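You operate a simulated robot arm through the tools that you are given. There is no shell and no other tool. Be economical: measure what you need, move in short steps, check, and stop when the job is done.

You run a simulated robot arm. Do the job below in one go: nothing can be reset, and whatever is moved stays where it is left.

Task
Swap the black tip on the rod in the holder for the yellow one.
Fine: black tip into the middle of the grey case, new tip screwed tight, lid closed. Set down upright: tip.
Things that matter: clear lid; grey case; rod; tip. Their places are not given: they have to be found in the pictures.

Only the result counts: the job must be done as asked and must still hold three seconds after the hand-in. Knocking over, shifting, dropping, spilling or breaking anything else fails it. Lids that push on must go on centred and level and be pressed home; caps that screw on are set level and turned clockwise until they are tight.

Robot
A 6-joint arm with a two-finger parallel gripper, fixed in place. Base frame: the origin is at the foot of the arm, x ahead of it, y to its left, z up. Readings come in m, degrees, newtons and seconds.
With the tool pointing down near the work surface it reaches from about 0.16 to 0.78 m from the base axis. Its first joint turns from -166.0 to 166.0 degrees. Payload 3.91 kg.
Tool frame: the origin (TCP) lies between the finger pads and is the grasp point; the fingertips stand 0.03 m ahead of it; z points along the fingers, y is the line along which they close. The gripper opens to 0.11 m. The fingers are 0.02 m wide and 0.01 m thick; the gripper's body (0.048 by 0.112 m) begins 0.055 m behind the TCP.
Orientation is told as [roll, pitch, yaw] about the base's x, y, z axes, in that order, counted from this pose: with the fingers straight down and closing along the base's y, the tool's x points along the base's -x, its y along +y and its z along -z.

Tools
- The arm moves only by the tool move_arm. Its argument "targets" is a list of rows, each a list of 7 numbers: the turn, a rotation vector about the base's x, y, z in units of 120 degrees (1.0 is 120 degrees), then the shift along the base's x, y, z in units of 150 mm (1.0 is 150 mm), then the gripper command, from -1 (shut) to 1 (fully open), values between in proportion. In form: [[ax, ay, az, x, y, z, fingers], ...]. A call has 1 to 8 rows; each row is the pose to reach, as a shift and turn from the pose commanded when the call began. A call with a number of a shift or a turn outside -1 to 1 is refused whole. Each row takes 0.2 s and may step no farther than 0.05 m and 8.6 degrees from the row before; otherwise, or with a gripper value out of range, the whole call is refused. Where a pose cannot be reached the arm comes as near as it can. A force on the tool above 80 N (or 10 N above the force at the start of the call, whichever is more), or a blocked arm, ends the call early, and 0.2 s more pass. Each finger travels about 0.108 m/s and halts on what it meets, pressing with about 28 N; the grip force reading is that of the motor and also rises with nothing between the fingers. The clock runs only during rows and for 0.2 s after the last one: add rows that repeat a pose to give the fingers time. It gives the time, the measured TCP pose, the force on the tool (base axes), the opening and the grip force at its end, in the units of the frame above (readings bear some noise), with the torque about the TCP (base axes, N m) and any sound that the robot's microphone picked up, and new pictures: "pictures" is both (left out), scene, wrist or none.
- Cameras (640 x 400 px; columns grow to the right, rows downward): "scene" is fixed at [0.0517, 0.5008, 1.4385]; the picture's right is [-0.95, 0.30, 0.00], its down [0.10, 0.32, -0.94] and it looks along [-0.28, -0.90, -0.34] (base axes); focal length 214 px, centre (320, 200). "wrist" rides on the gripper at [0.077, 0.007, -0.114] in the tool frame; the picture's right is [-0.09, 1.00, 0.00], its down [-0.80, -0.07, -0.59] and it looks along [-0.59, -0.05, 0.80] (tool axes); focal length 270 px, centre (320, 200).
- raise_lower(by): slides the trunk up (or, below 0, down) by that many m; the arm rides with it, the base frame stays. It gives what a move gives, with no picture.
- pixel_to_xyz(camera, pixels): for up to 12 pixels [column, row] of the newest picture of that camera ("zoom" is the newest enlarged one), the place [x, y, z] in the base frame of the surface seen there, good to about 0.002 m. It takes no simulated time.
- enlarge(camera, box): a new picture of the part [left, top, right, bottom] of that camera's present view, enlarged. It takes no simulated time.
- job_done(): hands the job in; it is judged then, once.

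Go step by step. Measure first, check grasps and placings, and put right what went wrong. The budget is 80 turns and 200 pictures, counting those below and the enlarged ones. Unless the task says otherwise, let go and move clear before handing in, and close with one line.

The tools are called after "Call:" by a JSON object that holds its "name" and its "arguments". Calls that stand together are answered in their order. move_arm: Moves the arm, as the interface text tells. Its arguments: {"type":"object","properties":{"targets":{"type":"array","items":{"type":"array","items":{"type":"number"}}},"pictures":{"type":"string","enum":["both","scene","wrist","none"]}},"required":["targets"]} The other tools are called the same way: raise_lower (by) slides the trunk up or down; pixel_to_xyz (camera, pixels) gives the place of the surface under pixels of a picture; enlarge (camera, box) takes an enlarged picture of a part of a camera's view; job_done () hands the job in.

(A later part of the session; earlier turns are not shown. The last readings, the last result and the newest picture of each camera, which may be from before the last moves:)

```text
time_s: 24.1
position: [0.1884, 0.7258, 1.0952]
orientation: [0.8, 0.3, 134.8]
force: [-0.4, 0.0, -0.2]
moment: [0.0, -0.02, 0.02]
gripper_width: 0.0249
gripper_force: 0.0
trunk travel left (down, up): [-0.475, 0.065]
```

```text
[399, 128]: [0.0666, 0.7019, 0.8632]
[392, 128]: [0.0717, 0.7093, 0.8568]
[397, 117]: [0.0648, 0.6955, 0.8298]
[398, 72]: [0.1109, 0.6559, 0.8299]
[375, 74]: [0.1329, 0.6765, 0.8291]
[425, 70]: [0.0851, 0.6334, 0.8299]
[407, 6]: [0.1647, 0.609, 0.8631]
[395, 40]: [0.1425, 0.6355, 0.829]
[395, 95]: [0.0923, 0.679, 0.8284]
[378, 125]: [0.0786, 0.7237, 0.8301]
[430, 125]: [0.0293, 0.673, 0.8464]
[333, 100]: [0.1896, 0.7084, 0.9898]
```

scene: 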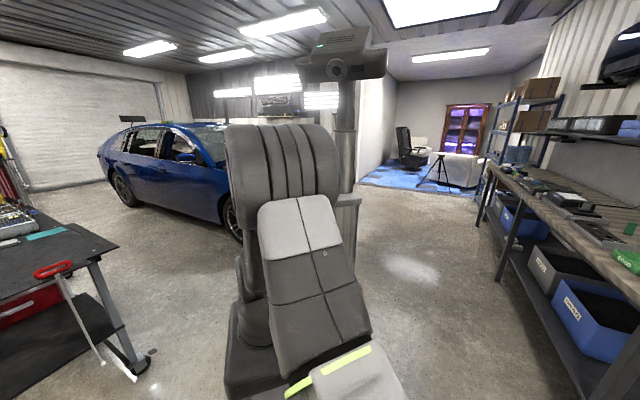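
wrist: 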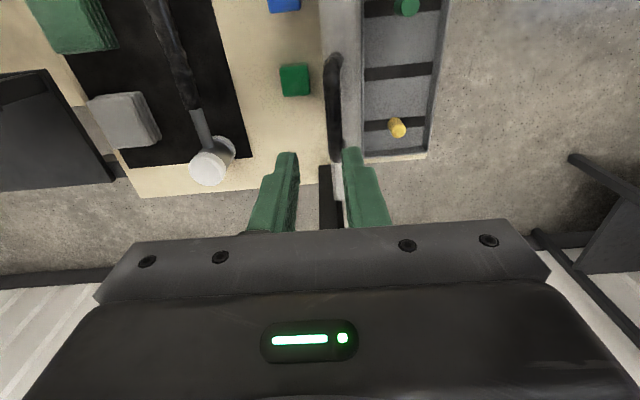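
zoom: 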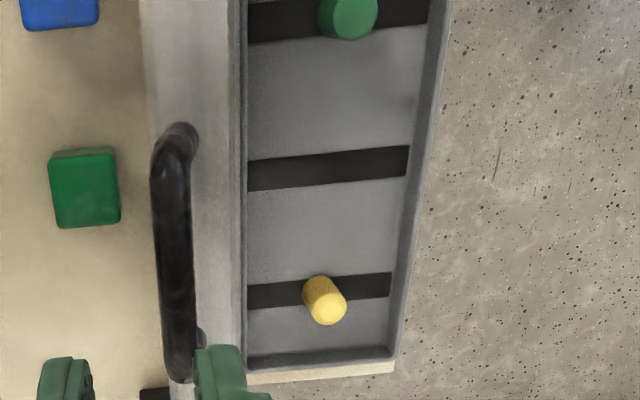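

Tips stand upright on the black stripes (floor z≈0.829, tops at 0.863). The middle stripe's centre is about (0.112,0.656). Now I'll go above the rod, yawing back, and correct the small tilt.

Call:
{"name": "move_arm", "arguments": {"targets": [[0.0032, -0.0015, 0, 0.09, -0.2, 0, -0.4], [0.0065, -0.003, 0, 0.18, -0.4, 0, -0.2], [0.0065, -0.003, 0, 0.27, -0.6, 0, 0], [0.0065, -0.003, 0, 0.36, -0.8, 0, 0]], "pictures": "none"}}

Call:
{"name": "move_arm", "arguments": {"targets": [[0, 0, -0.07, 0.09, -0.2, 0, 0], [0, 0, -0.14, 0.18, -0.4, 0, 0], [0, 0, -0.21, 0.27, -0.6, 0, 0], [0, 0, -0.28, 0.36, -0.82, 0, 0], [0, 0, -0.35, 0.36, -0.82, 0, 0], [0, 0, -0.42, 0.36, -0.82, 0, 0], [0, 0, -0.49, 0.36, -0.82, 0, 0], [0, 0, -0.56, 0.36, -0.82, 0, 0]], "pictures": "wrist"}}

Call:
{"name": "enlarge", "arguments": {"camera": "wrist", "box": [250, 120, 390, 230]}}

```text
time_s: 25.1
position: [0.2421, 0.6038, 1.0975]
orientation: [0.0, 0.0, 134.7]
force: [0.1, -0.2, 0.0]
moment: [-0.02, -0.01, -0.01]
gripper_width: 0.0549
gripper_force: 0.1
trunk travel left (down, up): [-0.475, 0.065]
```

```text
time_s: 26.9
position: [0.2956, 0.4829, 1.0963]
orientation: [0.1, 0.0, 67.4]
force: [0.9, -0.3, 0.4]
moment: [-0.02, -0.02, -0.02]
gripper_width: 0.0546
gripper_force: 0.0
trunk travel left (down, up): [-0.475, 0.065]
```

wrist: 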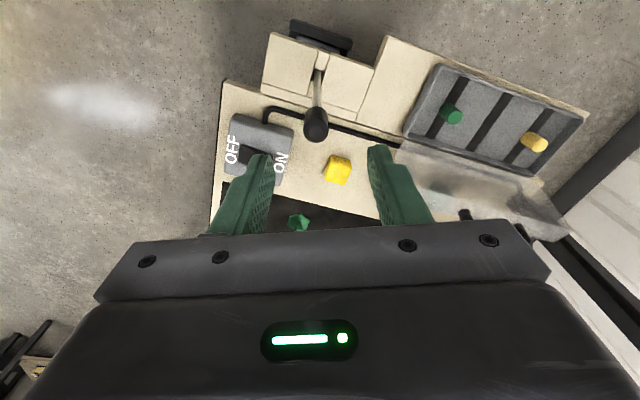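

```text
3.64 times, centred on (320, 175) of wrist
```

zoom: 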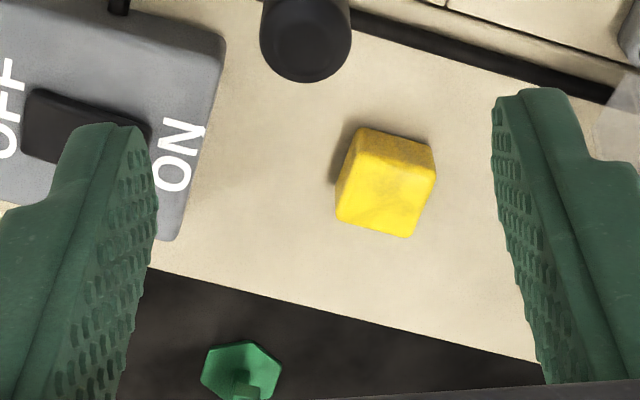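

The black tip's top is at zoom (306,45). I'll measure it, and the tips in the case.

Call:
{"name": "pixel_to_xyz", "arguments": {"camera": "zoom", "pixels": [[306, 50], [270, 45], [342, 45], [306, 75], [306, 30], [306, 15]]}}

Call:
{"name": "pixel_to_xyz", "arguments": {"camera": "wrist", "pixels": [[315, 110], [317, 95], [541, 143], [460, 114], [492, 122], [475, 155], [508, 100], [318, 105]]}}

Call:
{"name": "enlarge", "arguments": {"camera": "wrist", "box": [280, 60, 360, 150]}}

Call:
{"name": "enlarge", "arguments": {"camera": "wrist", "box": [400, 60, 600, 190]}}

```text
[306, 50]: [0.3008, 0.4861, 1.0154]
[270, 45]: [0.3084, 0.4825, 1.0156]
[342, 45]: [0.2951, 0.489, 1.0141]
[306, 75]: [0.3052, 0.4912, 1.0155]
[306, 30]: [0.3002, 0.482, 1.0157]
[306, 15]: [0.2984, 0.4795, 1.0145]
```

```text
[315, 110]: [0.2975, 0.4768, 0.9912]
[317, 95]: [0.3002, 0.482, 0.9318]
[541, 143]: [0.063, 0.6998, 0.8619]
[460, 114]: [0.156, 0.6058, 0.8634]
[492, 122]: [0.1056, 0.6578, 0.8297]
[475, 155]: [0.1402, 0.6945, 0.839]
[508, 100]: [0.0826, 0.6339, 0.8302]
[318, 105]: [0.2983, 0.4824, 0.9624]
```

```text
4.44 times, centred on (320, 105) of wrist
```

zoom: 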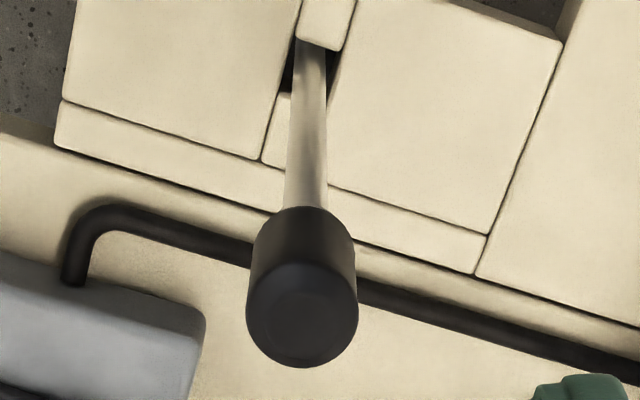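

```text
3.08 times, centred on (500, 125) of wrist
```

zoom: 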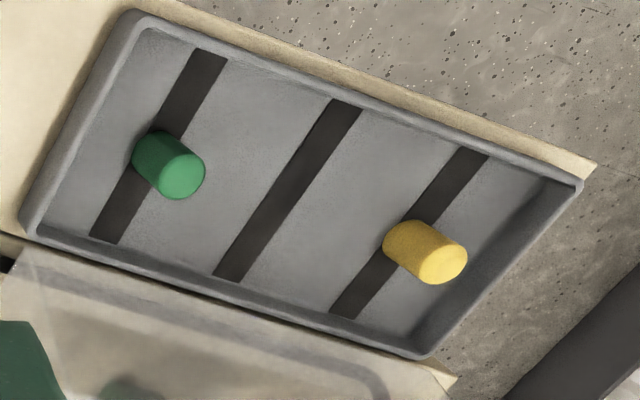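

The tip axis is about (0.3005,0.4845), with its top at z=1.015 and its underside at ≈0.98. Before unscrewing (anticlockwise, +yaw), I'll wind the wrist back to see how far it goes.

Call:
{"name": "move_arm", "arguments": {"targets": [[0, 0, -0.07, 0.033, 0.011, 0, 0], [0, 0, -0.14, 0.033, 0.011, 0, 0], [0, 0, -0.21, 0.033, 0.011, 0, 0], [0, 0, -0.28, 0.033, 0.011, 0, 0], [0, 0, -0.35, 0.033, 0.011, 0, 0], [0, 0, -0.42, 0.033, 0.011, 0, 0], [0, 0, -0.49, 0.033, 0.011, 0, 0], [0, 0, -0.56, 0.033, 0.011, 0, 0]], "pictures": "wrist"}}

Call:
{"name": "enlarge", "arguments": {"camera": "wrist", "box": [280, 60, 360, 150]}}

Call:
{"name": "pixel_to_xyz", "arguments": {"camera": "zoom", "pixels": [[320, 280], [320, 320], [280, 280], [360, 280], [320, 240], [320, 220], [320, 200], [320, 180]]}}

Call:
{"name": "move_arm", "arguments": {"targets": [[0, 0, -0.07, 0, 0, 0, 0], [0, 0, -0.14, 0, 0, 0, 0], [0, 0, -0.21, 0, 0, 0, 0], [0, 0, -0.28, 0, 0, 0, 0], [0, 0, -0.35, 0, 0, 0, 0], [0, 0, -0.42, 0, 0, 0, 0], [0, 0, -0.49, 0, 0, 0, 0], [0, 0, -0.56, 0, 0, 0, 0]], "pictures": "none"}}

```text
time_s: 28.7
position: [0.3005, 0.4839, 1.0955]
orientation: [0.0, 0.1, 0.2]
force: [-0.7, -0.5, -0.3]
moment: [0.0, 0.02, -0.01]
gripper_width: 0.0552
gripper_force: 0.0
trunk travel left (down, up): [-0.475, 0.065]
```

wrist: 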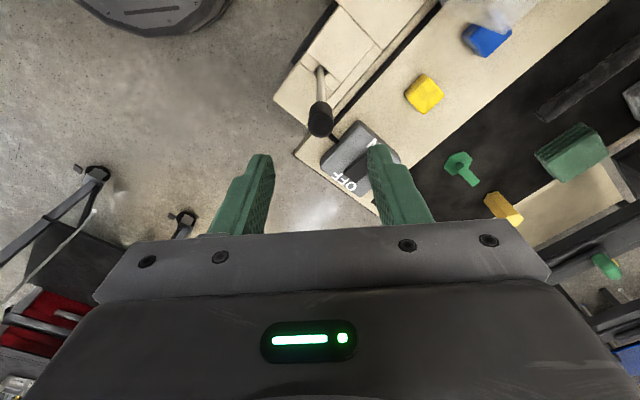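

```text
4.44 times, centred on (320, 105) of wrist
```

zoom: 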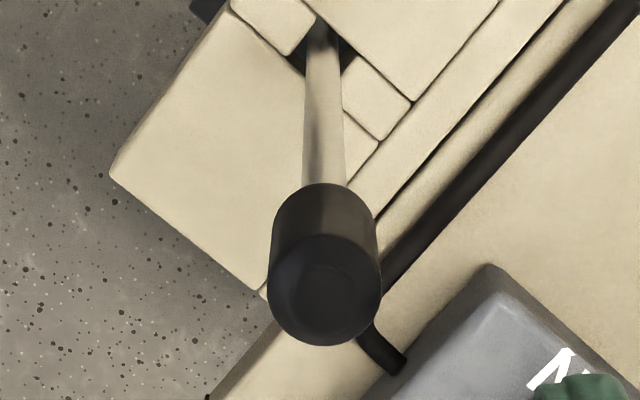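

```text
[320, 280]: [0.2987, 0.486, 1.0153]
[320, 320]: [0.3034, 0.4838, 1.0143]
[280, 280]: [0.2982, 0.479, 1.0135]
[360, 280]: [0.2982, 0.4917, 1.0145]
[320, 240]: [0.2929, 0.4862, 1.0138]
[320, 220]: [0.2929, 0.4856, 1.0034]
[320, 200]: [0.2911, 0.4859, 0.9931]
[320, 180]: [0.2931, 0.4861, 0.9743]
```

```text
time_s: 30.5
position: [0.3007, 0.4833, 1.0959]
orientation: [0.0, -0.1, -67.0]
force: [0.2, 0.2, -0.6]
moment: [0.03, -0.01, -0.03]
gripper_width: 0.055
gripper_force: 0.1
trunk travel left (down, up): [-0.475, 0.065]
```

Wrist -67° is reachable, and the tip axis refines to (0.3005,0.4857). I'll check whether another -67° is possible.

Call:
{"name": "move_arm", "arguments": {"targets": [[0, 0, -0.07, 0, 0.013, 0, 0], [0, 0, -0.14, 0, 0.013, 0, 0], [0, 0, -0.21, 0, 0.013, 0, 0], [0, 0, -0.28, 0, 0.013, 0, 0], [0, 0, -0.35, 0, 0.013, 0, 0], [0, 0, -0.42, 0, 0.013, 0, -0.2], [0, 0, -0.49, 0, 0.013, 0, -0.3], [0, 0, -0.56, 0, 0.013, 0, -0.3]], "pictures": "wrist"}}

Call:
{"name": "enlarge", "arguments": {"camera": "wrist", "box": [280, 60, 360, 150]}}

```text
time_s: 32.3
position: [0.3947, 0.4236, 1.0794]
orientation: [-3.4, 0.6, -116.8]
force: [-1.5, 0.1, -0.2]
moment: [-0.07, -0.04, 0.0]
gripper_width: 0.0386
gripper_force: 0.1
out of reach, approached as far as the arm can: row 5, 6, 7, 8
trunk travel left (down, up): [-0.475, 0.065]
```

wrist: 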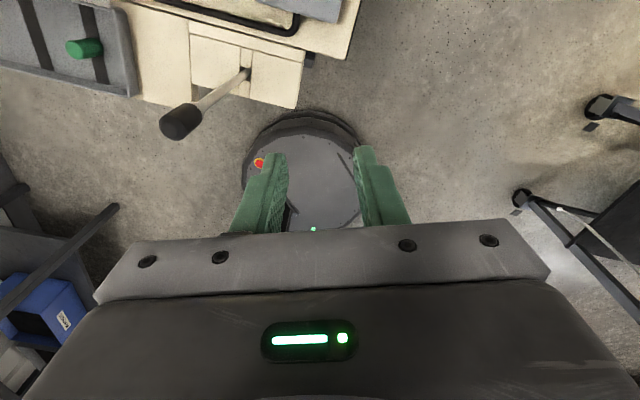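

```text
4.44 times, centred on (320, 105) of wrist
```

zoom: 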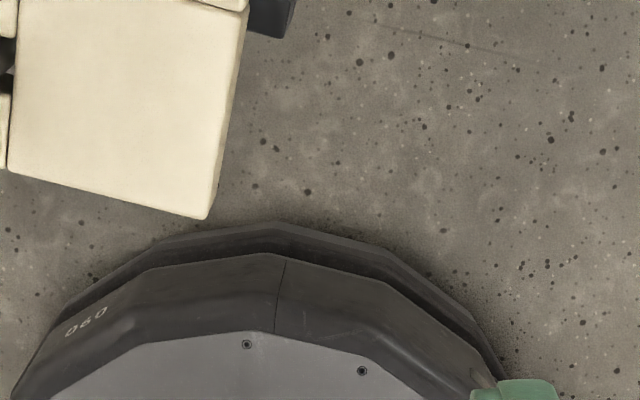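

The wrist limit here is about -100°. I'll come back and recheck the pose.

Call:
{"name": "move_arm", "arguments": {"targets": [[0, 0, 0.07, 0, 0, 0, -0.3], [0, 0, 0.14, 0, 0, 0, -0.3], [0, 0, 0.21, 0, 0, 0, -0.3], [0, 0, 0.28, 0, 0, 0, -0.3], [0, 0, 0.35, 0, 0, 0, -0.3]], "pictures": "none"}}

```text
time_s: 33.5
position: [0.3987, 0.4215, 1.0802]
orientation: [-3.5, 0.7, -74.7]
force: [0.8, -0.5, 0.2]
moment: [0.0, -0.01, -0.01]
gripper_width: 0.0385
gripper_force: 0.1
trunk travel left (down, up): [-0.475, 0.065]
```

The pose is offset and slightly tilted. I'll bring the hand back upright over the tip axis at yaw ≈ -75 and check the alignment.

Call:
{"name": "move_arm", "arguments": {"targets": [[0.0007, -0.01, 0, -0.218, 0.143, 0.034, -0.4], [0.0014, -0.02, 0, -0.437, 0.285, 0.068, -0.4], [0.0021, -0.0297, 0, -0.655, 0.428, 0.102, -0.4], [0.0021, -0.0297, 0, -0.655, 0.428, 0.102, -0.4]], "pictures": "wrist"}}

Call:
{"name": "enlarge", "arguments": {"camera": "wrist", "box": [280, 60, 360, 150]}}

Call:
{"name": "pixel_to_xyz", "arguments": {"camera": "zoom", "pixels": [[320, 280], [320, 320], [280, 280], [360, 280], [320, 240], [320, 300]]}}

```text
time_s: 34.5
position: [0.2985, 0.4879, 1.0958]
orientation: [0.0, -0.1, -74.7]
force: [0.1, -0.7, 0.4]
moment: [0.02, -0.02, 0.03]
gripper_width: 0.0329
gripper_force: 0.0
trunk travel left (down, up): [-0.475, 0.065]
```

wrist: 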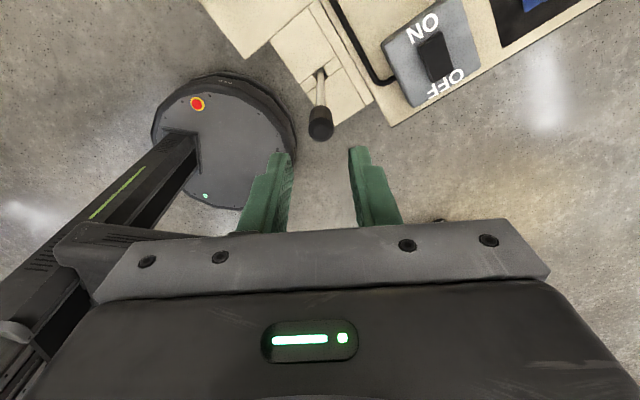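

```text
4.44 times, centred on (320, 105) of wrist
```

zoom: 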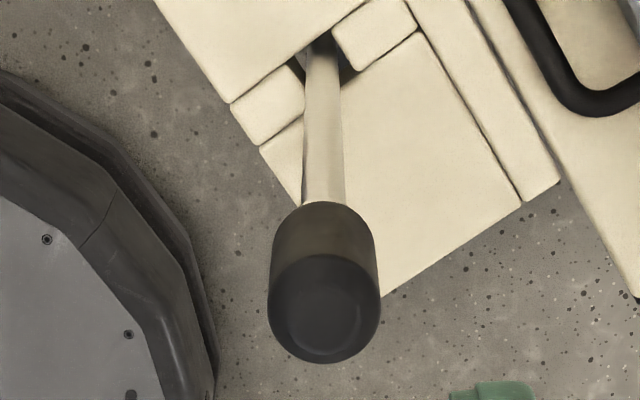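

```text
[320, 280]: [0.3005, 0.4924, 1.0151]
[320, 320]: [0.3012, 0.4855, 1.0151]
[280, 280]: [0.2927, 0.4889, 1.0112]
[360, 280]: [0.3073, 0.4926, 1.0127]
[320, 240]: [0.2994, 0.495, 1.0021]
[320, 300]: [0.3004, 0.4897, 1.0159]
```

The tip centre is about (0.301,0.4862), with a diameter of ≈18 mm. I'll descend around it and close the fingers gently.

Call:
{"name": "move_arm", "arguments": {"targets": [[0, 0, 0, 0.0167, -0.0113, -0.3, -0.4], [0, 0, 0, 0.0167, -0.0113, -0.6, -0.4], [0, 0, 0, 0.0167, -0.0113, -0.66, -0.4], [0, 0, 0, 0.0167, -0.0113, -0.66, -1], [0, 0, 0, 0.0167, -0.0113, -0.66, -1]], "pictures": "wrist"}}

```text
time_s: 35.7
position: [0.3011, 0.4847, 0.9965]
orientation: [0.0, 0.0, -74.7]
force: [-0.6, 0.5, 3.3]
moment: [0.0, 0.05, -0.01]
gripper_width: 0.0253
gripper_force: 28.1
trunk travel left (down, up): [-0.475, 0.065]
```

wrist: 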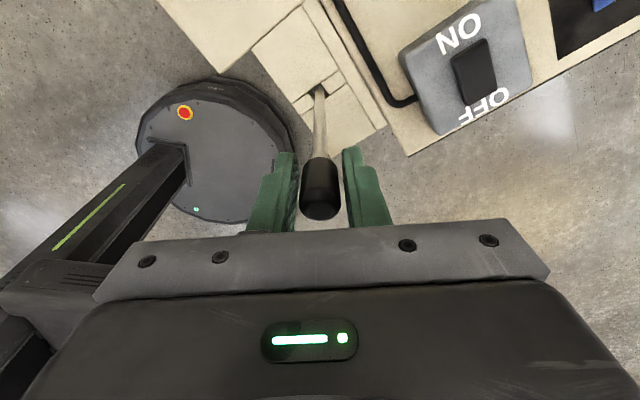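

Fingers stopped at 25 mm with little side force. I'll start unscrewing (+yaw) and watch the torque and vertical force.

Call:
{"name": "move_arm", "arguments": {"targets": [[0, 0, 0, 0, 0, 0, -1], [0, 0, 0.07, 0, 0, 0, -1], [0, 0, 0.14, 0, 0, 0, -1], [0, 0, 0.21, 0, 0, 0, -1], [0, 0, 0.28, 0, 0, 0, -1], [0, 0, 0.35, 0, 0, 0, -1], [0, 0, 0.42, 0, 0, 0, -1], [0, 0, 0.49, 0, 0, 0, -1]], "pictures": "wrist"}}

```text
time_s: 37.5
position: [0.3031, 0.4835, 0.9965]
orientation: [0.0, -0.1, -15.7]
force: [-0.2, -1.1, -2.1]
moment: [-0.01, 0.0, 0.0]
gripper_width: 0.0193
gripper_force: 27.9
trunk travel left (down, up): [-0.475, 0.065]
```

wrist: 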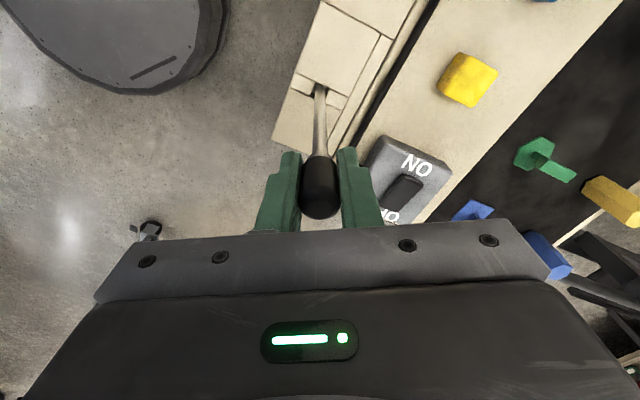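

Width is now 19 mm, matching the tip's diameter. I'll keep turning and hold at the end to read steady grip and torque.

Call:
{"name": "move_arm", "arguments": {"targets": [[0, 0, 0, 0, 0, 0, -1], [0, 0, 0, 0, 0, 0, -1], [0, 0, 0.07, 0, 0, 0, -1], [0, 0, 0.14, 0, 0, 0, -1], [0, 0, 0.21, 0, 0, 0, -1], [0, 0, 0.28, 0, 0, 0, -1], [0, 0, 0.35, 0, 0, 0, -1], [0, 0, 0.42, 0, 0, 0, -1]], "pictures": "wrist"}}

```text
time_s: 39.3
position: [0.303, 0.4847, 0.9959]
orientation: [0.0, 0.0, 34.7]
force: [-1.0, -0.2, -4.1]
moment: [0.0, 0.0, -0.02]
gripper_width: 0.0195
gripper_force: 28.2
trunk travel left (down, up): [-0.475, 0.065]
```

wrist: 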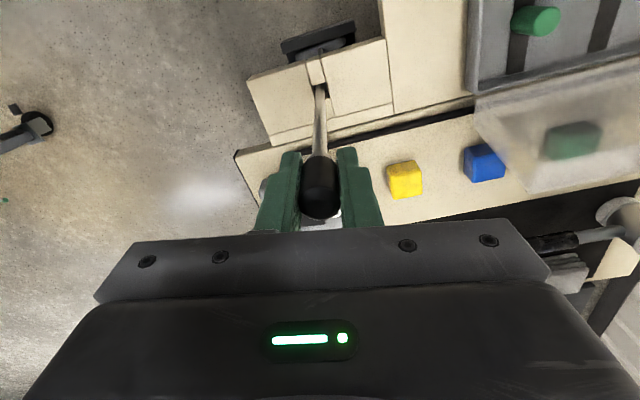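

The tip turns with little torque. I'll continue the anticlockwise stroke.

Call:
{"name": "move_arm", "arguments": {"targets": [[0, 0, 0.07, 0, 0, 0, -1], [0, 0, 0.14, 0, 0, 0, -1], [0, 0, 0.21, 0, 0, 0, -1], [0, 0, 0.28, 0, 0, 0, -1], [0, 0, 0.35, 0, 0, 0, -1], [0, 0, 0.42, 0, 0, 0, -1], [0, 0, 0.49, 0, 0, 0, -1], [0, 0, 0.56, 0, 0, 0, -1]], "pictures": "none"}}

Call:
{"name": "move_arm", "arguments": {"targets": [[0, 0, 0.07, 0, 0, 0, -1], [0, 0, 0.14, 0, 0, 0, -1], [0, 0, 0.21, 0, 0, 0, -1], [0, 0, 0.28, 0, 0, 0, -1], [0, 0, 0.3, 0, 0, 0, -1]], "pictures": "wrist"}}

Call:
{"name": "enlarge", "arguments": {"camera": "wrist", "box": [260, 80, 380, 230]}}

```text
time_s: 41.1
position: [0.3029, 0.4838, 0.9966]
orientation: [0.0, 0.0, 101.9]
force: [0.3, 0.0, 0.1]
moment: [-0.01, -0.02, -0.02]
gripper_width: 0.0193
gripper_force: 28.0
trunk travel left (down, up): [-0.475, 0.065]
```

```text
time_s: 42.3
position: [0.3027, 0.4833, 0.9962]
orientation: [0.0, 0.0, 137.8]
force: [0.6, 0.1, 0.5]
moment: [0.05, -0.02, 0.01]
gripper_width: 0.0192
gripper_force: 27.7
trunk travel left (down, up): [-0.475, 0.065]
```

wrist: 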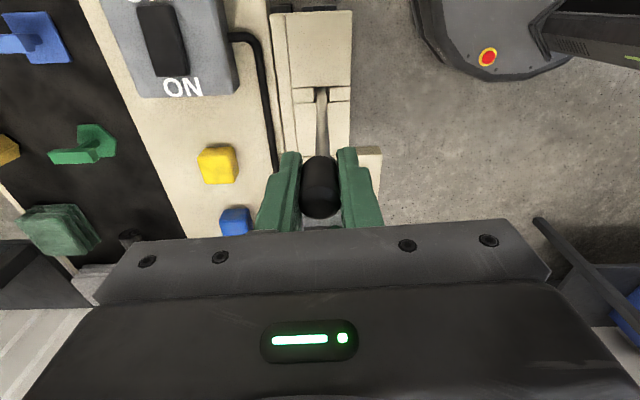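

```text
2.67 times, centred on (320, 155) of wrist
```

zoom: 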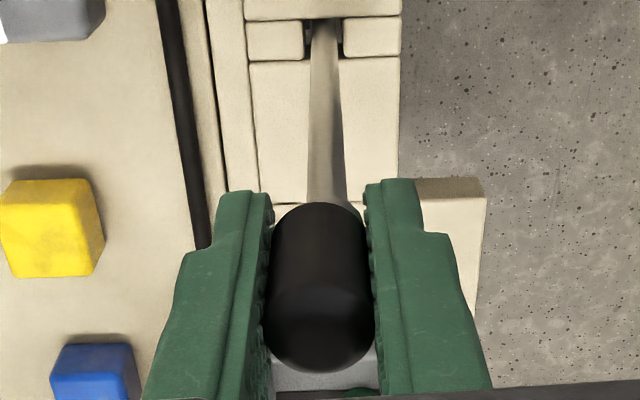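

After about 210° of turning, all forces read ~0, so the tip may be loose. I'll lift gently by 6 mm and read the force.

Call:
{"name": "move_arm", "arguments": {"targets": [[0, 0, 0, 0, 0, 0.02, -1], [0, 0, 0, 0, 0, 0.04, -1]], "pictures": "wrist"}}

Call:
{"name": "enlarge", "arguments": {"camera": "wrist", "box": [260, 80, 380, 230]}}

```text
time_s: 42.9
position: [0.3022, 0.4826, 1.0029]
orientation: [0.1, -0.1, 137.7]
force: [0.5, -0.7, -0.7]
moment: [0.03, -0.01, 0.01]
gripper_width: 0.0193
gripper_force: 28.3
trunk travel left (down, up): [-0.475, 0.065]
```

wrist: 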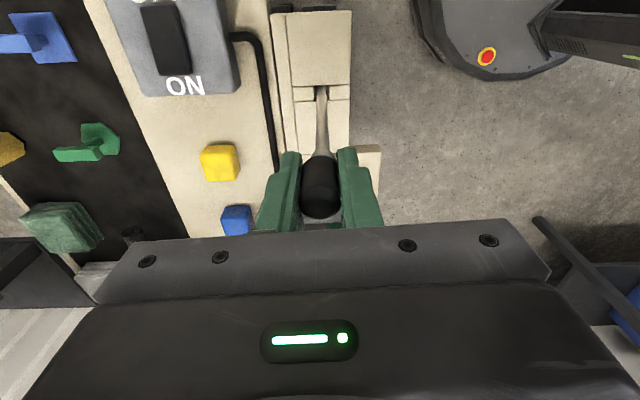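

```text
2.67 times, centred on (320, 155) of wrist
```

zoom: 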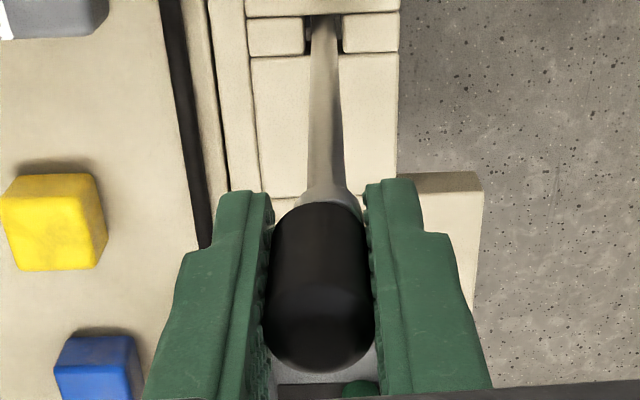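

The tip is off: forces are near zero and the rod's end shows. To set it on the case floor the fingertips must not stick out below it, so I'll rest it back on the rod end, release, and regrip about 16 mm higher.

Call:
{"name": "move_arm", "arguments": {"targets": [[0, 0, 0, 0, 0, -0.042, -1], [0, 0, 0, 0, 0, -0.042, -0.7], [0, 0, 0, 0, 0, -0.042, -0.55], [0, 0, 0, 0, 0, 0.03, -0.55], [0, 0, 0, 0, 0, 0.068, -0.55], [0, 0, 0, 0, 0, 0.068, -1], [0, 0, 0, 0, 0, 0.068, -1], [0, 0, 0, 0, 0, 0.068, -1]], "pictures": "wrist"}}

Call:
{"name": "enlarge", "arguments": {"camera": "wrist", "box": [260, 80, 380, 230]}}

```text
time_s: 44.7
position: [0.302, 0.485, 1.0133]
orientation: [0.0, 0.1, 137.7]
force: [-0.7, -0.5, 1.1]
moment: [0.02, 0.03, 0.01]
gripper_width: 0.0191
gripper_force: 28.4
trunk travel left (down, up): [-0.475, 0.065]
```

wrist: 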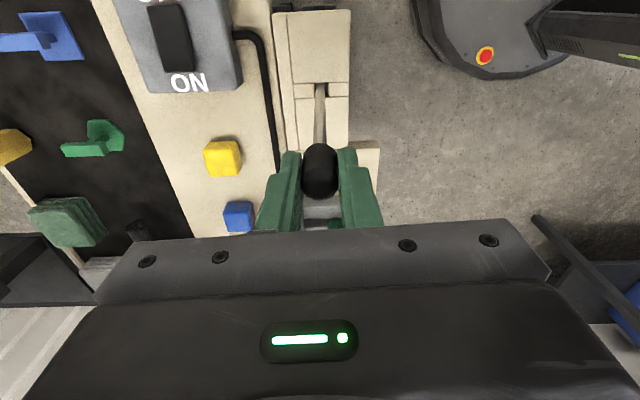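

```text
2.67 times, centred on (320, 155) of wrist
```

zoom: 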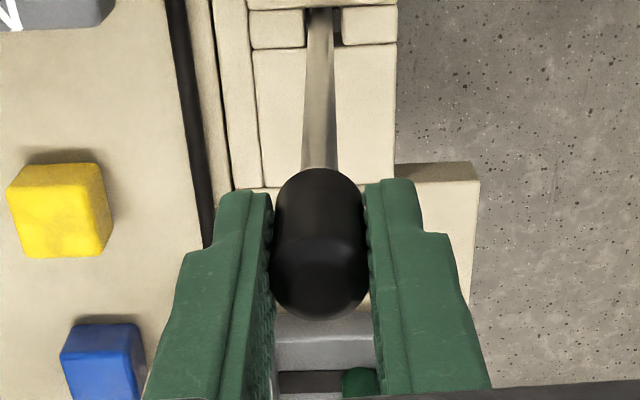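

It's regripped nearer its top. I'll lift off and travel above the middle of the case at yaw ≈45.

Call:
{"name": "move_arm", "arguments": {"targets": [[0, 0, 0, 0, 0, 0.23, -1], [0, 0, 0, 0, 0, 0.47, -1], [0, 0, -0.07, 0, 0, 0.47, -1], [0, 0, -0.14, -0.13, 0.1, 0.47, -1], [0, 0, -0.21, -0.26, 0.2, 0.47, -1], [0, 0, -0.28, -0.4, 0.3, 0.47, -1], [0, 0, -0.35, -0.5, 0.4, 0.47, -1], [0, 0, -0.42, -0.5, 0.4, 0.47, -1]], "pictures": "none"}}

Call:
{"name": "move_arm", "arguments": {"targets": [[0, 0, -0.07, -0.15, 0.15, 0, -1], [0, 0, -0.14, -0.3, 0.3, 0, -1], [0, 0, -0.21, -0.45, 0.45, 0, -1], [0, 0, -0.28, -0.6, 0.6, 0, -1], [0, 0, -0.355, -0.767, 0.74, 0, -1], [0, 0, -0.355, -0.767, 0.74, -0.15, -1]], "pictures": "wrist"}}

Call:
{"name": "enlarge", "arguments": {"camera": "wrist", "box": [200, 60, 440, 230]}}

```text
time_s: 46.5
position: [0.2278, 0.5442, 1.0828]
orientation: [-0.1, 0.0, 87.3]
force: [-0.7, -0.2, 0.2]
moment: [-0.02, 0.03, -0.04]
gripper_width: 0.0189
gripper_force: 28.1
trunk travel left (down, up): [-0.475, 0.065]
```

```text
refused: row 5 steps farther than a row can; nothing moved
```

```text
2.35 times, centred on (320, 145) of wrist
```

zoom: 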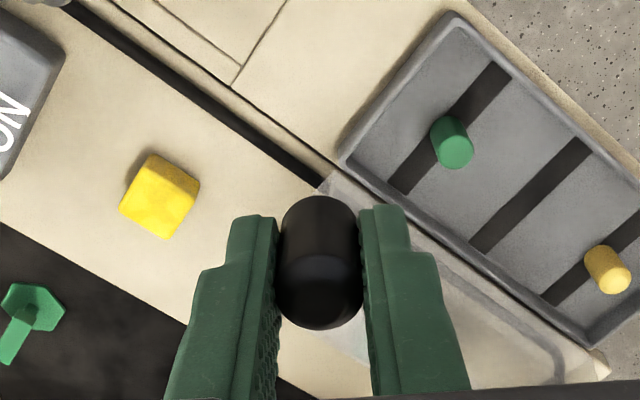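

One row was too large. While the case is in view, I'll measure the middle stripe and resend the move.

Call:
{"name": "pixel_to_xyz", "arguments": {"camera": "zoom", "pixels": [[585, 147], [482, 243], [530, 197], [500, 72], [400, 185], [456, 153], [612, 280], [449, 14], [344, 160], [585, 345], [520, 195], [540, 200]]}}

Call:
{"name": "move_arm", "arguments": {"targets": [[0, 0, -0.07, -0.15, 0.15, 0, -1], [0, 0, -0.14, -0.3, 0.3, 0, -1], [0, 0, -0.21, -0.45, 0.45, 0, -1], [0, 0, -0.28, -0.6, 0.6, 0, -1], [0, 0, -0.35, -0.767, 0.74, 0, -1], [0, 0, -0.355, -0.767, 0.74, -0.15, -1]], "pictures": "wrist"}}

Call:
{"name": "enlarge", "arguments": {"camera": "wrist", "box": [200, 60, 440, 230]}}

```text
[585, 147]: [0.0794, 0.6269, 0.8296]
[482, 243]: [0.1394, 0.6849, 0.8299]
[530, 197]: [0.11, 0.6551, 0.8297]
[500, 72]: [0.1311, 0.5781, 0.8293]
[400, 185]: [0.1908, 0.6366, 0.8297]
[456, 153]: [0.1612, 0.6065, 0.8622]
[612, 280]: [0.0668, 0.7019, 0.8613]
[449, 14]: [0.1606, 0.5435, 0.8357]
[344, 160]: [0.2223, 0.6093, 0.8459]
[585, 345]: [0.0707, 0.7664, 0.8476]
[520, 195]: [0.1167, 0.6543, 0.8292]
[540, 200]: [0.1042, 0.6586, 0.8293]
```

```text
time_s: 47.9
position: [0.1119, 0.6559, 1.0609]
orientation: [0.0, 0.0, 44.6]
force: [-1.1, 0.8, -0.4]
moment: [0.01, 0.01, 0.02]
gripper_width: 0.0191
gripper_force: 27.6
trunk travel left (down, up): [-0.475, 0.065]
```

wrist: 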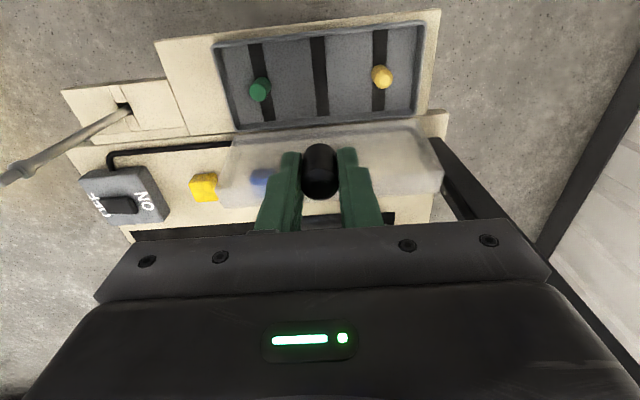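

```text
2.35 times, centred on (320, 145) of wrist
```

zoom: 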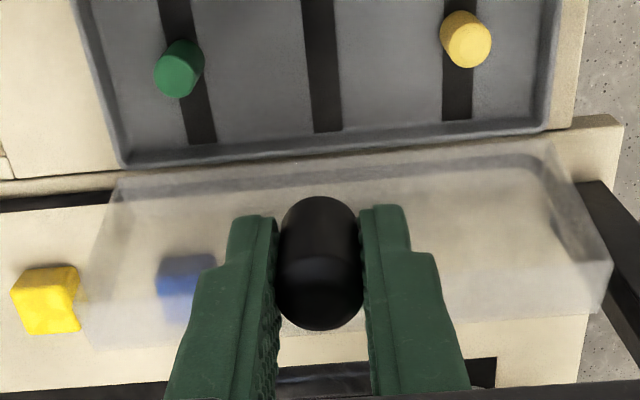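

The middle stripe's centre is (0.110,0.656). The lid stands clear behind. I'll descend to just above the floor.

Call:
{"name": "move_arm", "arguments": {"targets": [[0, 0, 0, -0.009, -0.002, -0.3, -1], [0, 0, 0, -0.009, -0.002, -0.6, -1], [0, 0, 0, -0.009, -0.002, -0.9, -1], [0, 0, 0, -0.009, -0.002, -1, -1]], "pictures": "none"}}

Call:
{"name": "move_arm", "arguments": {"targets": [[0, 0, 0, 0, 0, -0.15, -1], [0, 0, 0, 0, 0, -0.28, -1], [0, 0, 0, 0, 0, -0.28, -1]], "pictures": "wrist"}}

Call:
{"name": "enlarge", "arguments": {"camera": "wrist", "box": [200, 60, 440, 230]}}

```text
time_s: 48.9
position: [0.1104, 0.6555, 0.9102]
orientation: [-0.1, 0.0, 44.8]
force: [0.6, 0.5, -0.9]
moment: [0.01, -0.01, 0.01]
gripper_width: 0.0193
gripper_force: 27.9
trunk travel left (down, up): [-0.475, 0.065]
```

```text
time_s: 49.7
position: [0.1106, 0.6555, 0.8682]
orientation: [0.0, 0.0, 44.7]
force: [-0.7, 0.1, 0.7]
moment: [0.0, 0.0, -0.01]
gripper_width: 0.0191
gripper_force: 28.0
trunk travel left (down, up): [-0.475, 0.065]
```

wrist: 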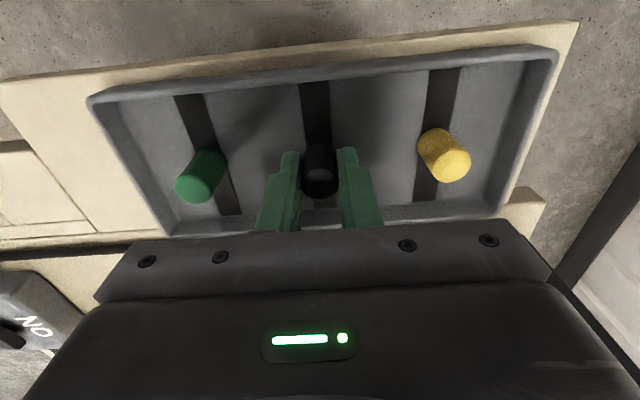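

```text
2.35 times, centred on (320, 145) of wrist
```

zoom: 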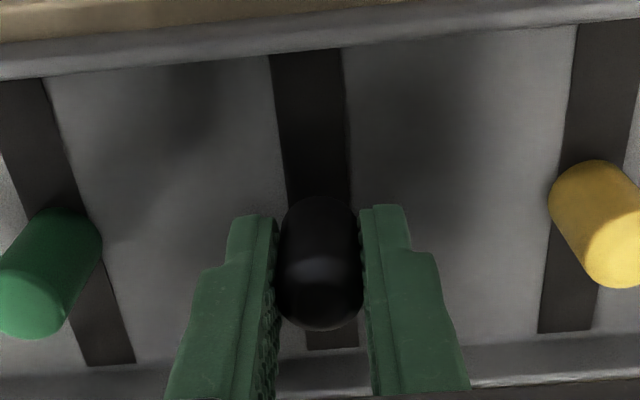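

The black tip is over the middle stripe, in line with the other two. I'll lower it in small steps until it touches.

Call:
{"name": "move_arm", "arguments": {"targets": [[0, 0, 0, 0, 0, -0.014, -1], [0, 0, 0, 0, 0, -0.027, -1], [0, 0, 0, 0, 0, -0.04, -1], [0, 0, 0, 0, 0, -0.04, -1]], "pictures": "none"}}

```text
time_s: 50.7
position: [0.1112, 0.6549, 0.8615]
orientation: [-0.1, 0.0, 44.7]
force: [-0.2, 0.9, 0.1]
moment: [0.0, -0.01, -0.04]
gripper_width: 0.0189
gripper_force: 28.3
trunk travel left (down, up): [-0.475, 0.065]
```

No contact yet. I'll go down a millimetre or two more.

Call:
{"name": "move_arm", "arguments": {"targets": [[0, 0, 0, 0, 0, -0.007, -1], [0, 0, 0, 0, 0, -0.007, -1]], "pictures": "none"}}

Call:
{"name": "move_arm", "arguments": {"targets": [[0, 0, 0, 0, 0, -0.007, -1], [0, 0, 0, 0, 0, -0.007, -1]], "pictures": "wrist"}}

Call:
{"name": "enlarge", "arguments": {"camera": "wrist", "box": [240, 80, 400, 230]}}

```text
time_s: 51.3
position: [0.1106, 0.6554, 0.8605]
orientation: [0.0, 0.0, 44.7]
force: [0.9, -0.6, -0.3]
moment: [0.01, -0.03, -0.02]
gripper_width: 0.0188
gripper_force: 28.1
trunk travel left (down, up): [-0.475, 0.065]
```

```text
time_s: 51.9
position: [0.1112, 0.6554, 0.8602]
orientation: [0.0, 0.0, 44.7]
force: [0.2, 0.2, 0.6]
moment: [0.03, -0.02, -0.01]
gripper_width: 0.0189
gripper_force: 28.0
trunk travel left (down, up): [-0.475, 0.065]
```

wrist: 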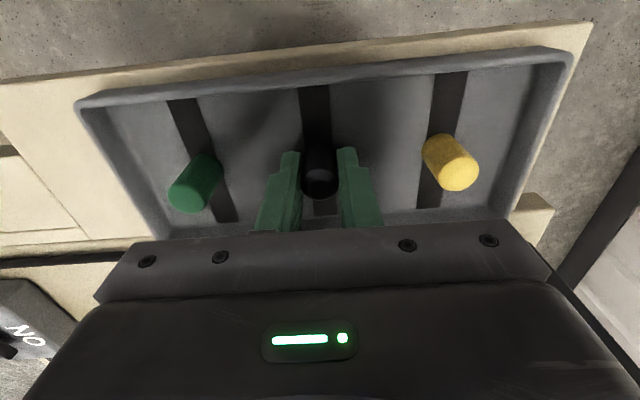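

```text
2.67 times, centred on (320, 155) of wrist
```

zoom: 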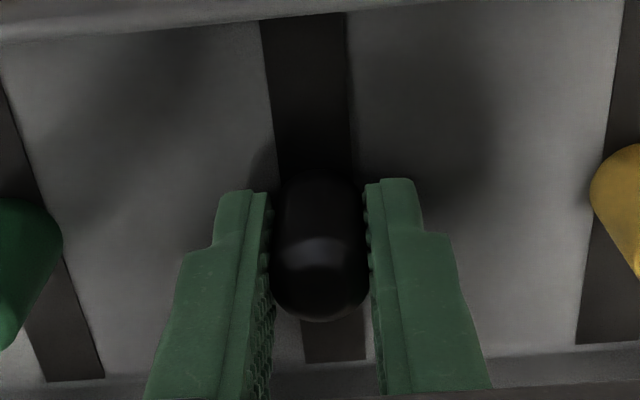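

It's almost touching. One more small step with a force reading.

Call:
{"name": "move_arm", "arguments": {"targets": [[0, 0, 0, 0, 0, -0.007, -1], [0, 0, 0, 0, 0, -0.007, -1]], "pictures": "none"}}

Call:
{"name": "move_arm", "arguments": {"targets": [[0, 0, 0, 0, 0, -0.005, -1], [0, 0, 0, 0, 0, -0.005, -1]], "pictures": "none"}}

```text
time_s: 52.5
position: [0.1106, 0.6543, 0.8594]
orientation: [0.0, 0.1, 44.7]
force: [-0.1, 0.7, 0.2]
moment: [-0.02, 0.01, 0.02]
gripper_width: 0.0191
gripper_force: 28.5
trunk travel left (down, up): [-0.475, 0.065]
```

```text
time_s: 53.1
position: [0.1109, 0.6559, 0.8589]
orientation: [0.0, -0.1, 44.7]
force: [-0.3, 2.0, 5.4]
moment: [0.0, 0.0, -0.01]
gripper_width: 0.0187
gripper_force: 28.1
trunk travel left (down, up): [-0.475, 0.065]
```

Contact: 5 N at z=0.859. I'll release, rise and look.

Call:
{"name": "move_arm", "arguments": {"targets": [[0, 0, 0, 0, 0, 0, -0.8], [0, 0, 0, 0, 0, 0, -0.55], [0, 0, 0, 0, 0, 0, -0.45], [0, 0, 0, 0, 0, 0.15, -0.45], [0, 0, 0, 0, 0, 0.4, -0.45], [0, 0, 0, 0, 0, 0.6, -0.45]], "pictures": "wrist"}}

Call:
{"name": "enlarge", "arguments": {"camera": "wrist", "box": [200, 60, 440, 230]}}

```text
time_s: 54.5
position: [0.1084, 0.6539, 0.9483]
orientation: [0.0, -0.1, 44.6]
force: [-0.1, -0.4, 0.1]
moment: [-0.01, 0.02, 0.0]
gripper_width: 0.0303
gripper_force: 0.2
trunk travel left (down, up): [-0.475, 0.065]
```

wrist: 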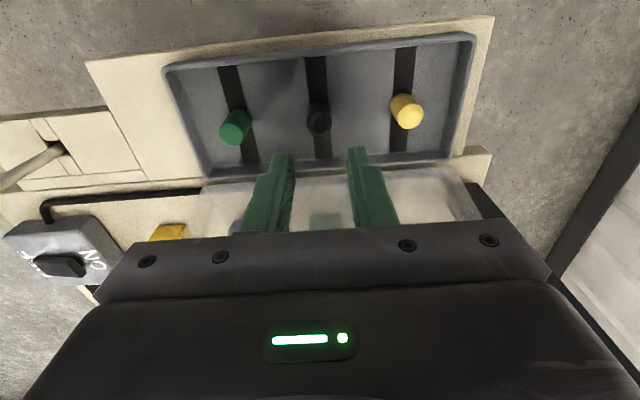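

```text
2.35 times, centred on (320, 145) of wrist
```

zoom: 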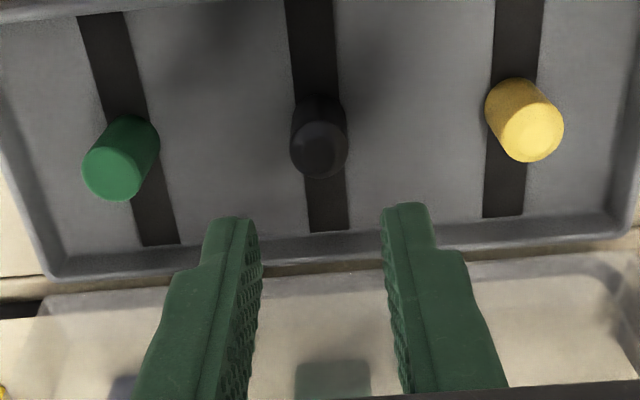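

The black tip stands upright on the middle stripe. I'll measure the tip tops now.

Call:
{"name": "pixel_to_xyz", "arguments": {"camera": "zoom", "pixels": [[319, 152], [533, 135], [113, 175], [515, 140], [552, 128], [533, 115], [530, 155], [320, 130], [300, 152], [340, 152]]}}

```text
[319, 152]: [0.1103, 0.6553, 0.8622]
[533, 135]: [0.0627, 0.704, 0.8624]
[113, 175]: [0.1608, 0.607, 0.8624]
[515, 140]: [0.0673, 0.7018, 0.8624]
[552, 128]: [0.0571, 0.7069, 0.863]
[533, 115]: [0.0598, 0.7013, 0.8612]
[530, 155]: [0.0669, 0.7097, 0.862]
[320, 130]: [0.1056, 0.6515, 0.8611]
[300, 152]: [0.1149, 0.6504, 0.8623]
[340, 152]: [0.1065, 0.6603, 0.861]
```

Yellow's centre is about (0.062,0.7036). I'll move above it and verify.

Call:
{"name": "move_arm", "arguments": {"targets": [[0, 0, 0, -0.16, 0.16, 0, -0.45], [0, 0, 0, -0.325, 0.323, 0, -0.48], [0, 0, 0, -0.325, 0.323, 0, -0.48]], "pictures": "wrist"}}

Call:
{"name": "enlarge", "arguments": {"camera": "wrist", "box": [240, 60, 400, 200]}}

Call:
{"name": "pixel_to_xyz", "arguments": {"camera": "wrist", "pixels": [[320, 118], [312, 118], [328, 118], [320, 110], [320, 125], [320, 105]]}}

```text
time_s: 55.3
position: [0.0613, 0.7041, 0.9473]
orientation: [0.1, 0.0, 44.6]
force: [0.1, 0.0, 0.7]
moment: [0.01, 0.01, -0.02]
gripper_width: 0.0288
gripper_force: 0.0
trunk travel left (down, up): [-0.475, 0.065]
```

wrist: 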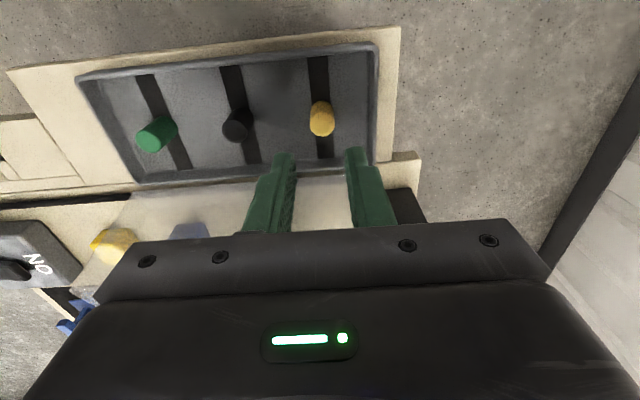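

```text
2.86 times, centred on (320, 130) of wrist
```

zoom: 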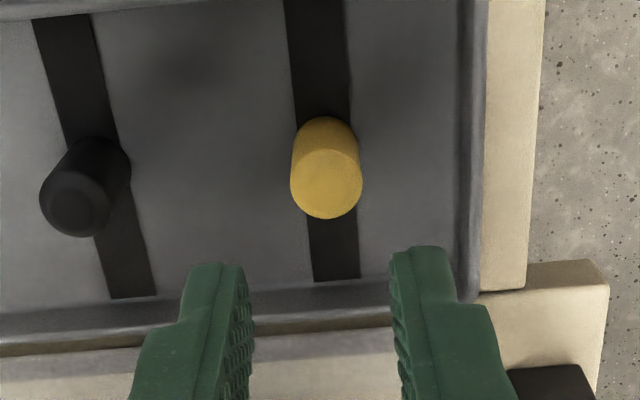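

```text
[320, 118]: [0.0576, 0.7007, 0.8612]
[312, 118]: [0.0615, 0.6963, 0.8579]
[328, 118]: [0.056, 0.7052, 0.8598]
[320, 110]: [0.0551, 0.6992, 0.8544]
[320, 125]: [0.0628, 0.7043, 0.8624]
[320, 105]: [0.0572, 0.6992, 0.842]
```

Aligned with yellow (disc centre ≈ (0.0615,0.7045)). I'll descend and grip.

Call:
{"name": "move_arm", "arguments": {"targets": [[0, 0, 0, 0, 0, -0.3, -0.48], [0, 0, 0, 0, 0, -0.5, -0.48], [0, 0, 0, 0, 0, -0.57, -0.48], [0, 0, 0, 0, 0, -0.57, -1], [0, 0, 0, 0, 0, -0.57, -1], [0, 0, 0, 0, 0, -0.57, -1], [0, 0, 0, 0, 0, -0.57, -1]], "pictures": "wrist"}}

```text
time_s: 56.9
position: [0.0615, 0.7037, 0.8629]
orientation: [0.0, 0.0, 44.7]
force: [0.1, 0.3, 0.9]
moment: [-0.01, 0.0, -0.02]
gripper_width: 0.0184
gripper_force: 27.5
trunk travel left (down, up): [-0.475, 0.065]
```

wrist: 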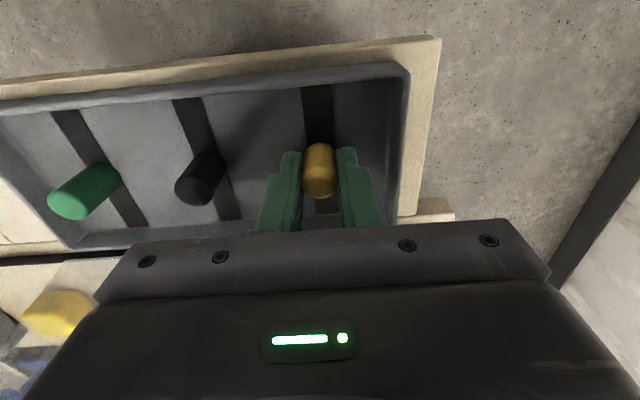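

Yellow is gripped (18.4 mm), its base about 34 mm below the TCP. I'll lift it out, carry it over the rod and wind the wrist to yaw ≈137 for the clockwise stroke.

Call:
{"name": "move_arm", "arguments": {"targets": [[0, 0, 0, 0, 0, 0.15, -1], [0, 0, 0, 0, 0, 0.45, -1], [0, 0, 0, 0, 0, 0.75, -1], [0, 0, 0, 0, 0, 1, -1]], "pictures": "none"}}

Call:
{"name": "move_arm", "arguments": {"targets": [[0, 0, 0, 0, 0, 0.3, -1], [0, 0, 0, 0, 0, 0.6, -1], [0, 0, 0.07, 0.2, -0.18, 0.65, -1], [0, 0, 0.14, 0.4, -0.36, 0.65, -1], [0, 0, 0.21, 0.6, -0.54, 0.65, -1], [0, 0, 0.28, 0.8, -0.72, 0.65, -1], [0, 0, 0.35, 1, -0.9, 0.65, -1], [0, 0, 0.42, 1, -0.9, 0.65, -1]], "pictures": "wrist"}}

Call:
{"name": "enlarge", "arguments": {"camera": "wrist", "box": [200, 0, 440, 230]}}

```text
time_s: 57.9
position: [0.0608, 0.7033, 1.012]
orientation: [0.0, -0.1, 44.7]
force: [0.5, 0.2, 0.0]
moment: [0.0, 0.01, -0.02]
gripper_width: 0.0186
gripper_force: 27.7
trunk travel left (down, up): [-0.475, 0.065]
```

```text
time_s: 59.7
position: [0.2125, 0.57, 1.1092]
orientation: [0.0, -0.1, 95.2]
force: [0.8, -0.1, 0.3]
moment: [-0.04, -0.01, -0.01]
gripper_width: 0.0184
gripper_force: 28.2
trunk travel left (down, up): [-0.475, 0.065]
```

wrist: 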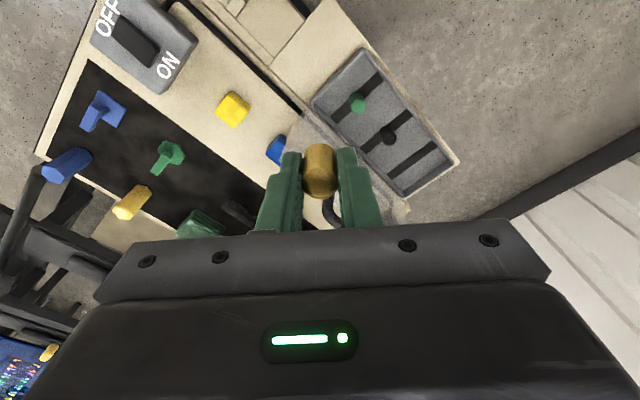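

```text
1.74 times, centred on (320, 115) of wrist
```

zoom: 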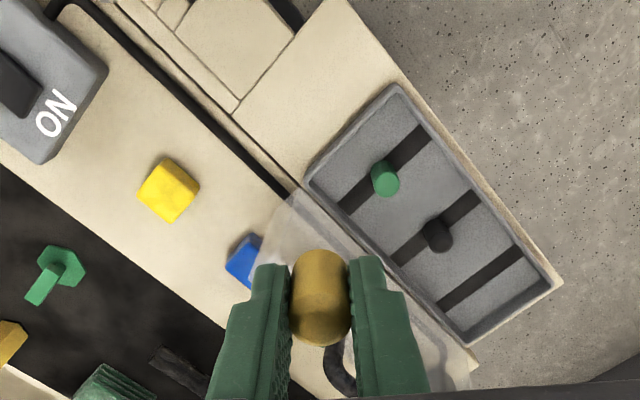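

Next I'll finish the approach above the rod at yaw 137 and look at the bare rod end.

Call:
{"name": "move_arm", "arguments": {"targets": [[0, 0, 0.07, 0.15, -0.14, 0, -1], [0, 0, 0.14, 0.3, -0.28, 0, -1], [0, 0, 0.21, 0.45, -0.42, 0, -1], [0, 0, 0.28, 0.593, -0.565, 0, -1], [0, 0, 0.35, 0.593, -0.565, 0, -1]], "pictures": "wrist"}}

Call:
{"name": "enlarge", "arguments": {"camera": "wrist", "box": [260, 30, 380, 200]}}

```text
time_s: 60.9
position: [0.302, 0.4845, 1.1103]
orientation: [0.0, 0.0, 137.3]
force: [-0.2, 1.0, -0.5]
moment: [0.02, 0.0, 0.01]
gripper_width: 0.0188
gripper_force: 28.5
trunk travel left (down, up): [-0.475, 0.065]
```

wrist: 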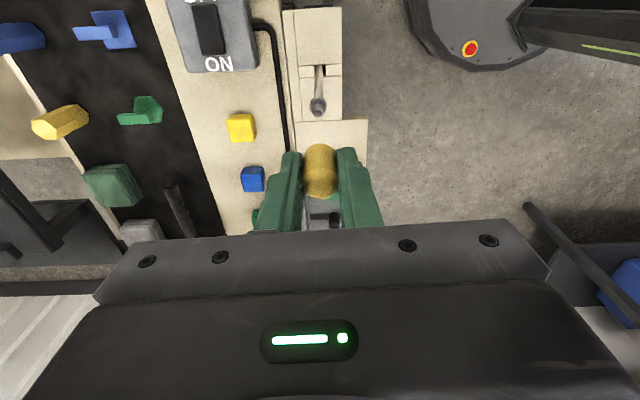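

```text
2.35 times, centred on (320, 115) of wrist
```

zoom: 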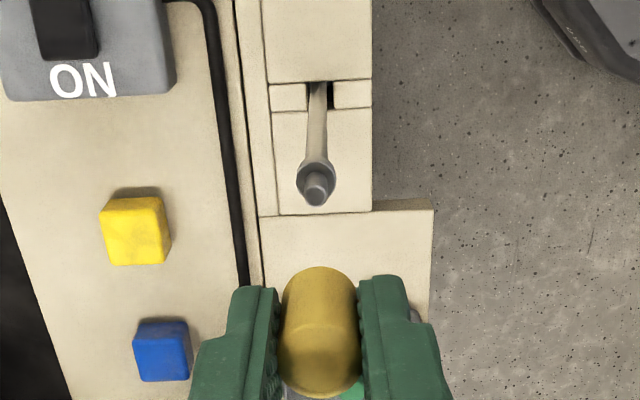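

The bare rod end with its stud is visible at zoom (316,190). I'll measure it.

Call:
{"name": "pixel_to_xyz", "arguments": {"camera": "zoom", "pixels": [[316, 195], [312, 190], [320, 190], [316, 185], [302, 180], [331, 180], [316, 175], [316, 165], [316, 150]]}}

Call:
{"name": "enlarge", "arguments": {"camera": "wrist", "box": [300, 80, 340, 120]}}

```text
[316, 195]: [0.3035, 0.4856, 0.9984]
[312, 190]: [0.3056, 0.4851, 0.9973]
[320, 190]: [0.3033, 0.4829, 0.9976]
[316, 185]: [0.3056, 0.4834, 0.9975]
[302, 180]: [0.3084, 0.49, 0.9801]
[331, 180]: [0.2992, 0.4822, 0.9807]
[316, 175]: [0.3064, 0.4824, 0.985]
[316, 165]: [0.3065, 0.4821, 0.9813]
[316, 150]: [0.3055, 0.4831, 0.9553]
```

```text
10.00 times, centred on (320, 100) of wrist
```

zoom: 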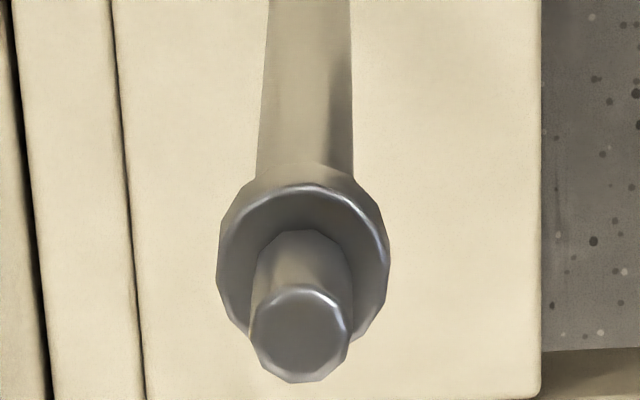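

The stud top is centred at zoom (300,333), with the collar at z≈0.981. I'll measure the stud centre precisely.

Call:
{"name": "pixel_to_xyz", "arguments": {"camera": "zoom", "pixels": [[300, 333], [265, 333], [335, 333], [300, 305], [300, 365], [225, 260], [380, 260], [300, 195]]}}

```text
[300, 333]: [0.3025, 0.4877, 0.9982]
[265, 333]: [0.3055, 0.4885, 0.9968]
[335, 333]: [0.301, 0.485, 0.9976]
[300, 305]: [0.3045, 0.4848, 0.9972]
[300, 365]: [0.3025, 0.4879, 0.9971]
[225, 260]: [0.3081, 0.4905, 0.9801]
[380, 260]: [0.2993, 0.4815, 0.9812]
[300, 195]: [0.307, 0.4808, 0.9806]
```

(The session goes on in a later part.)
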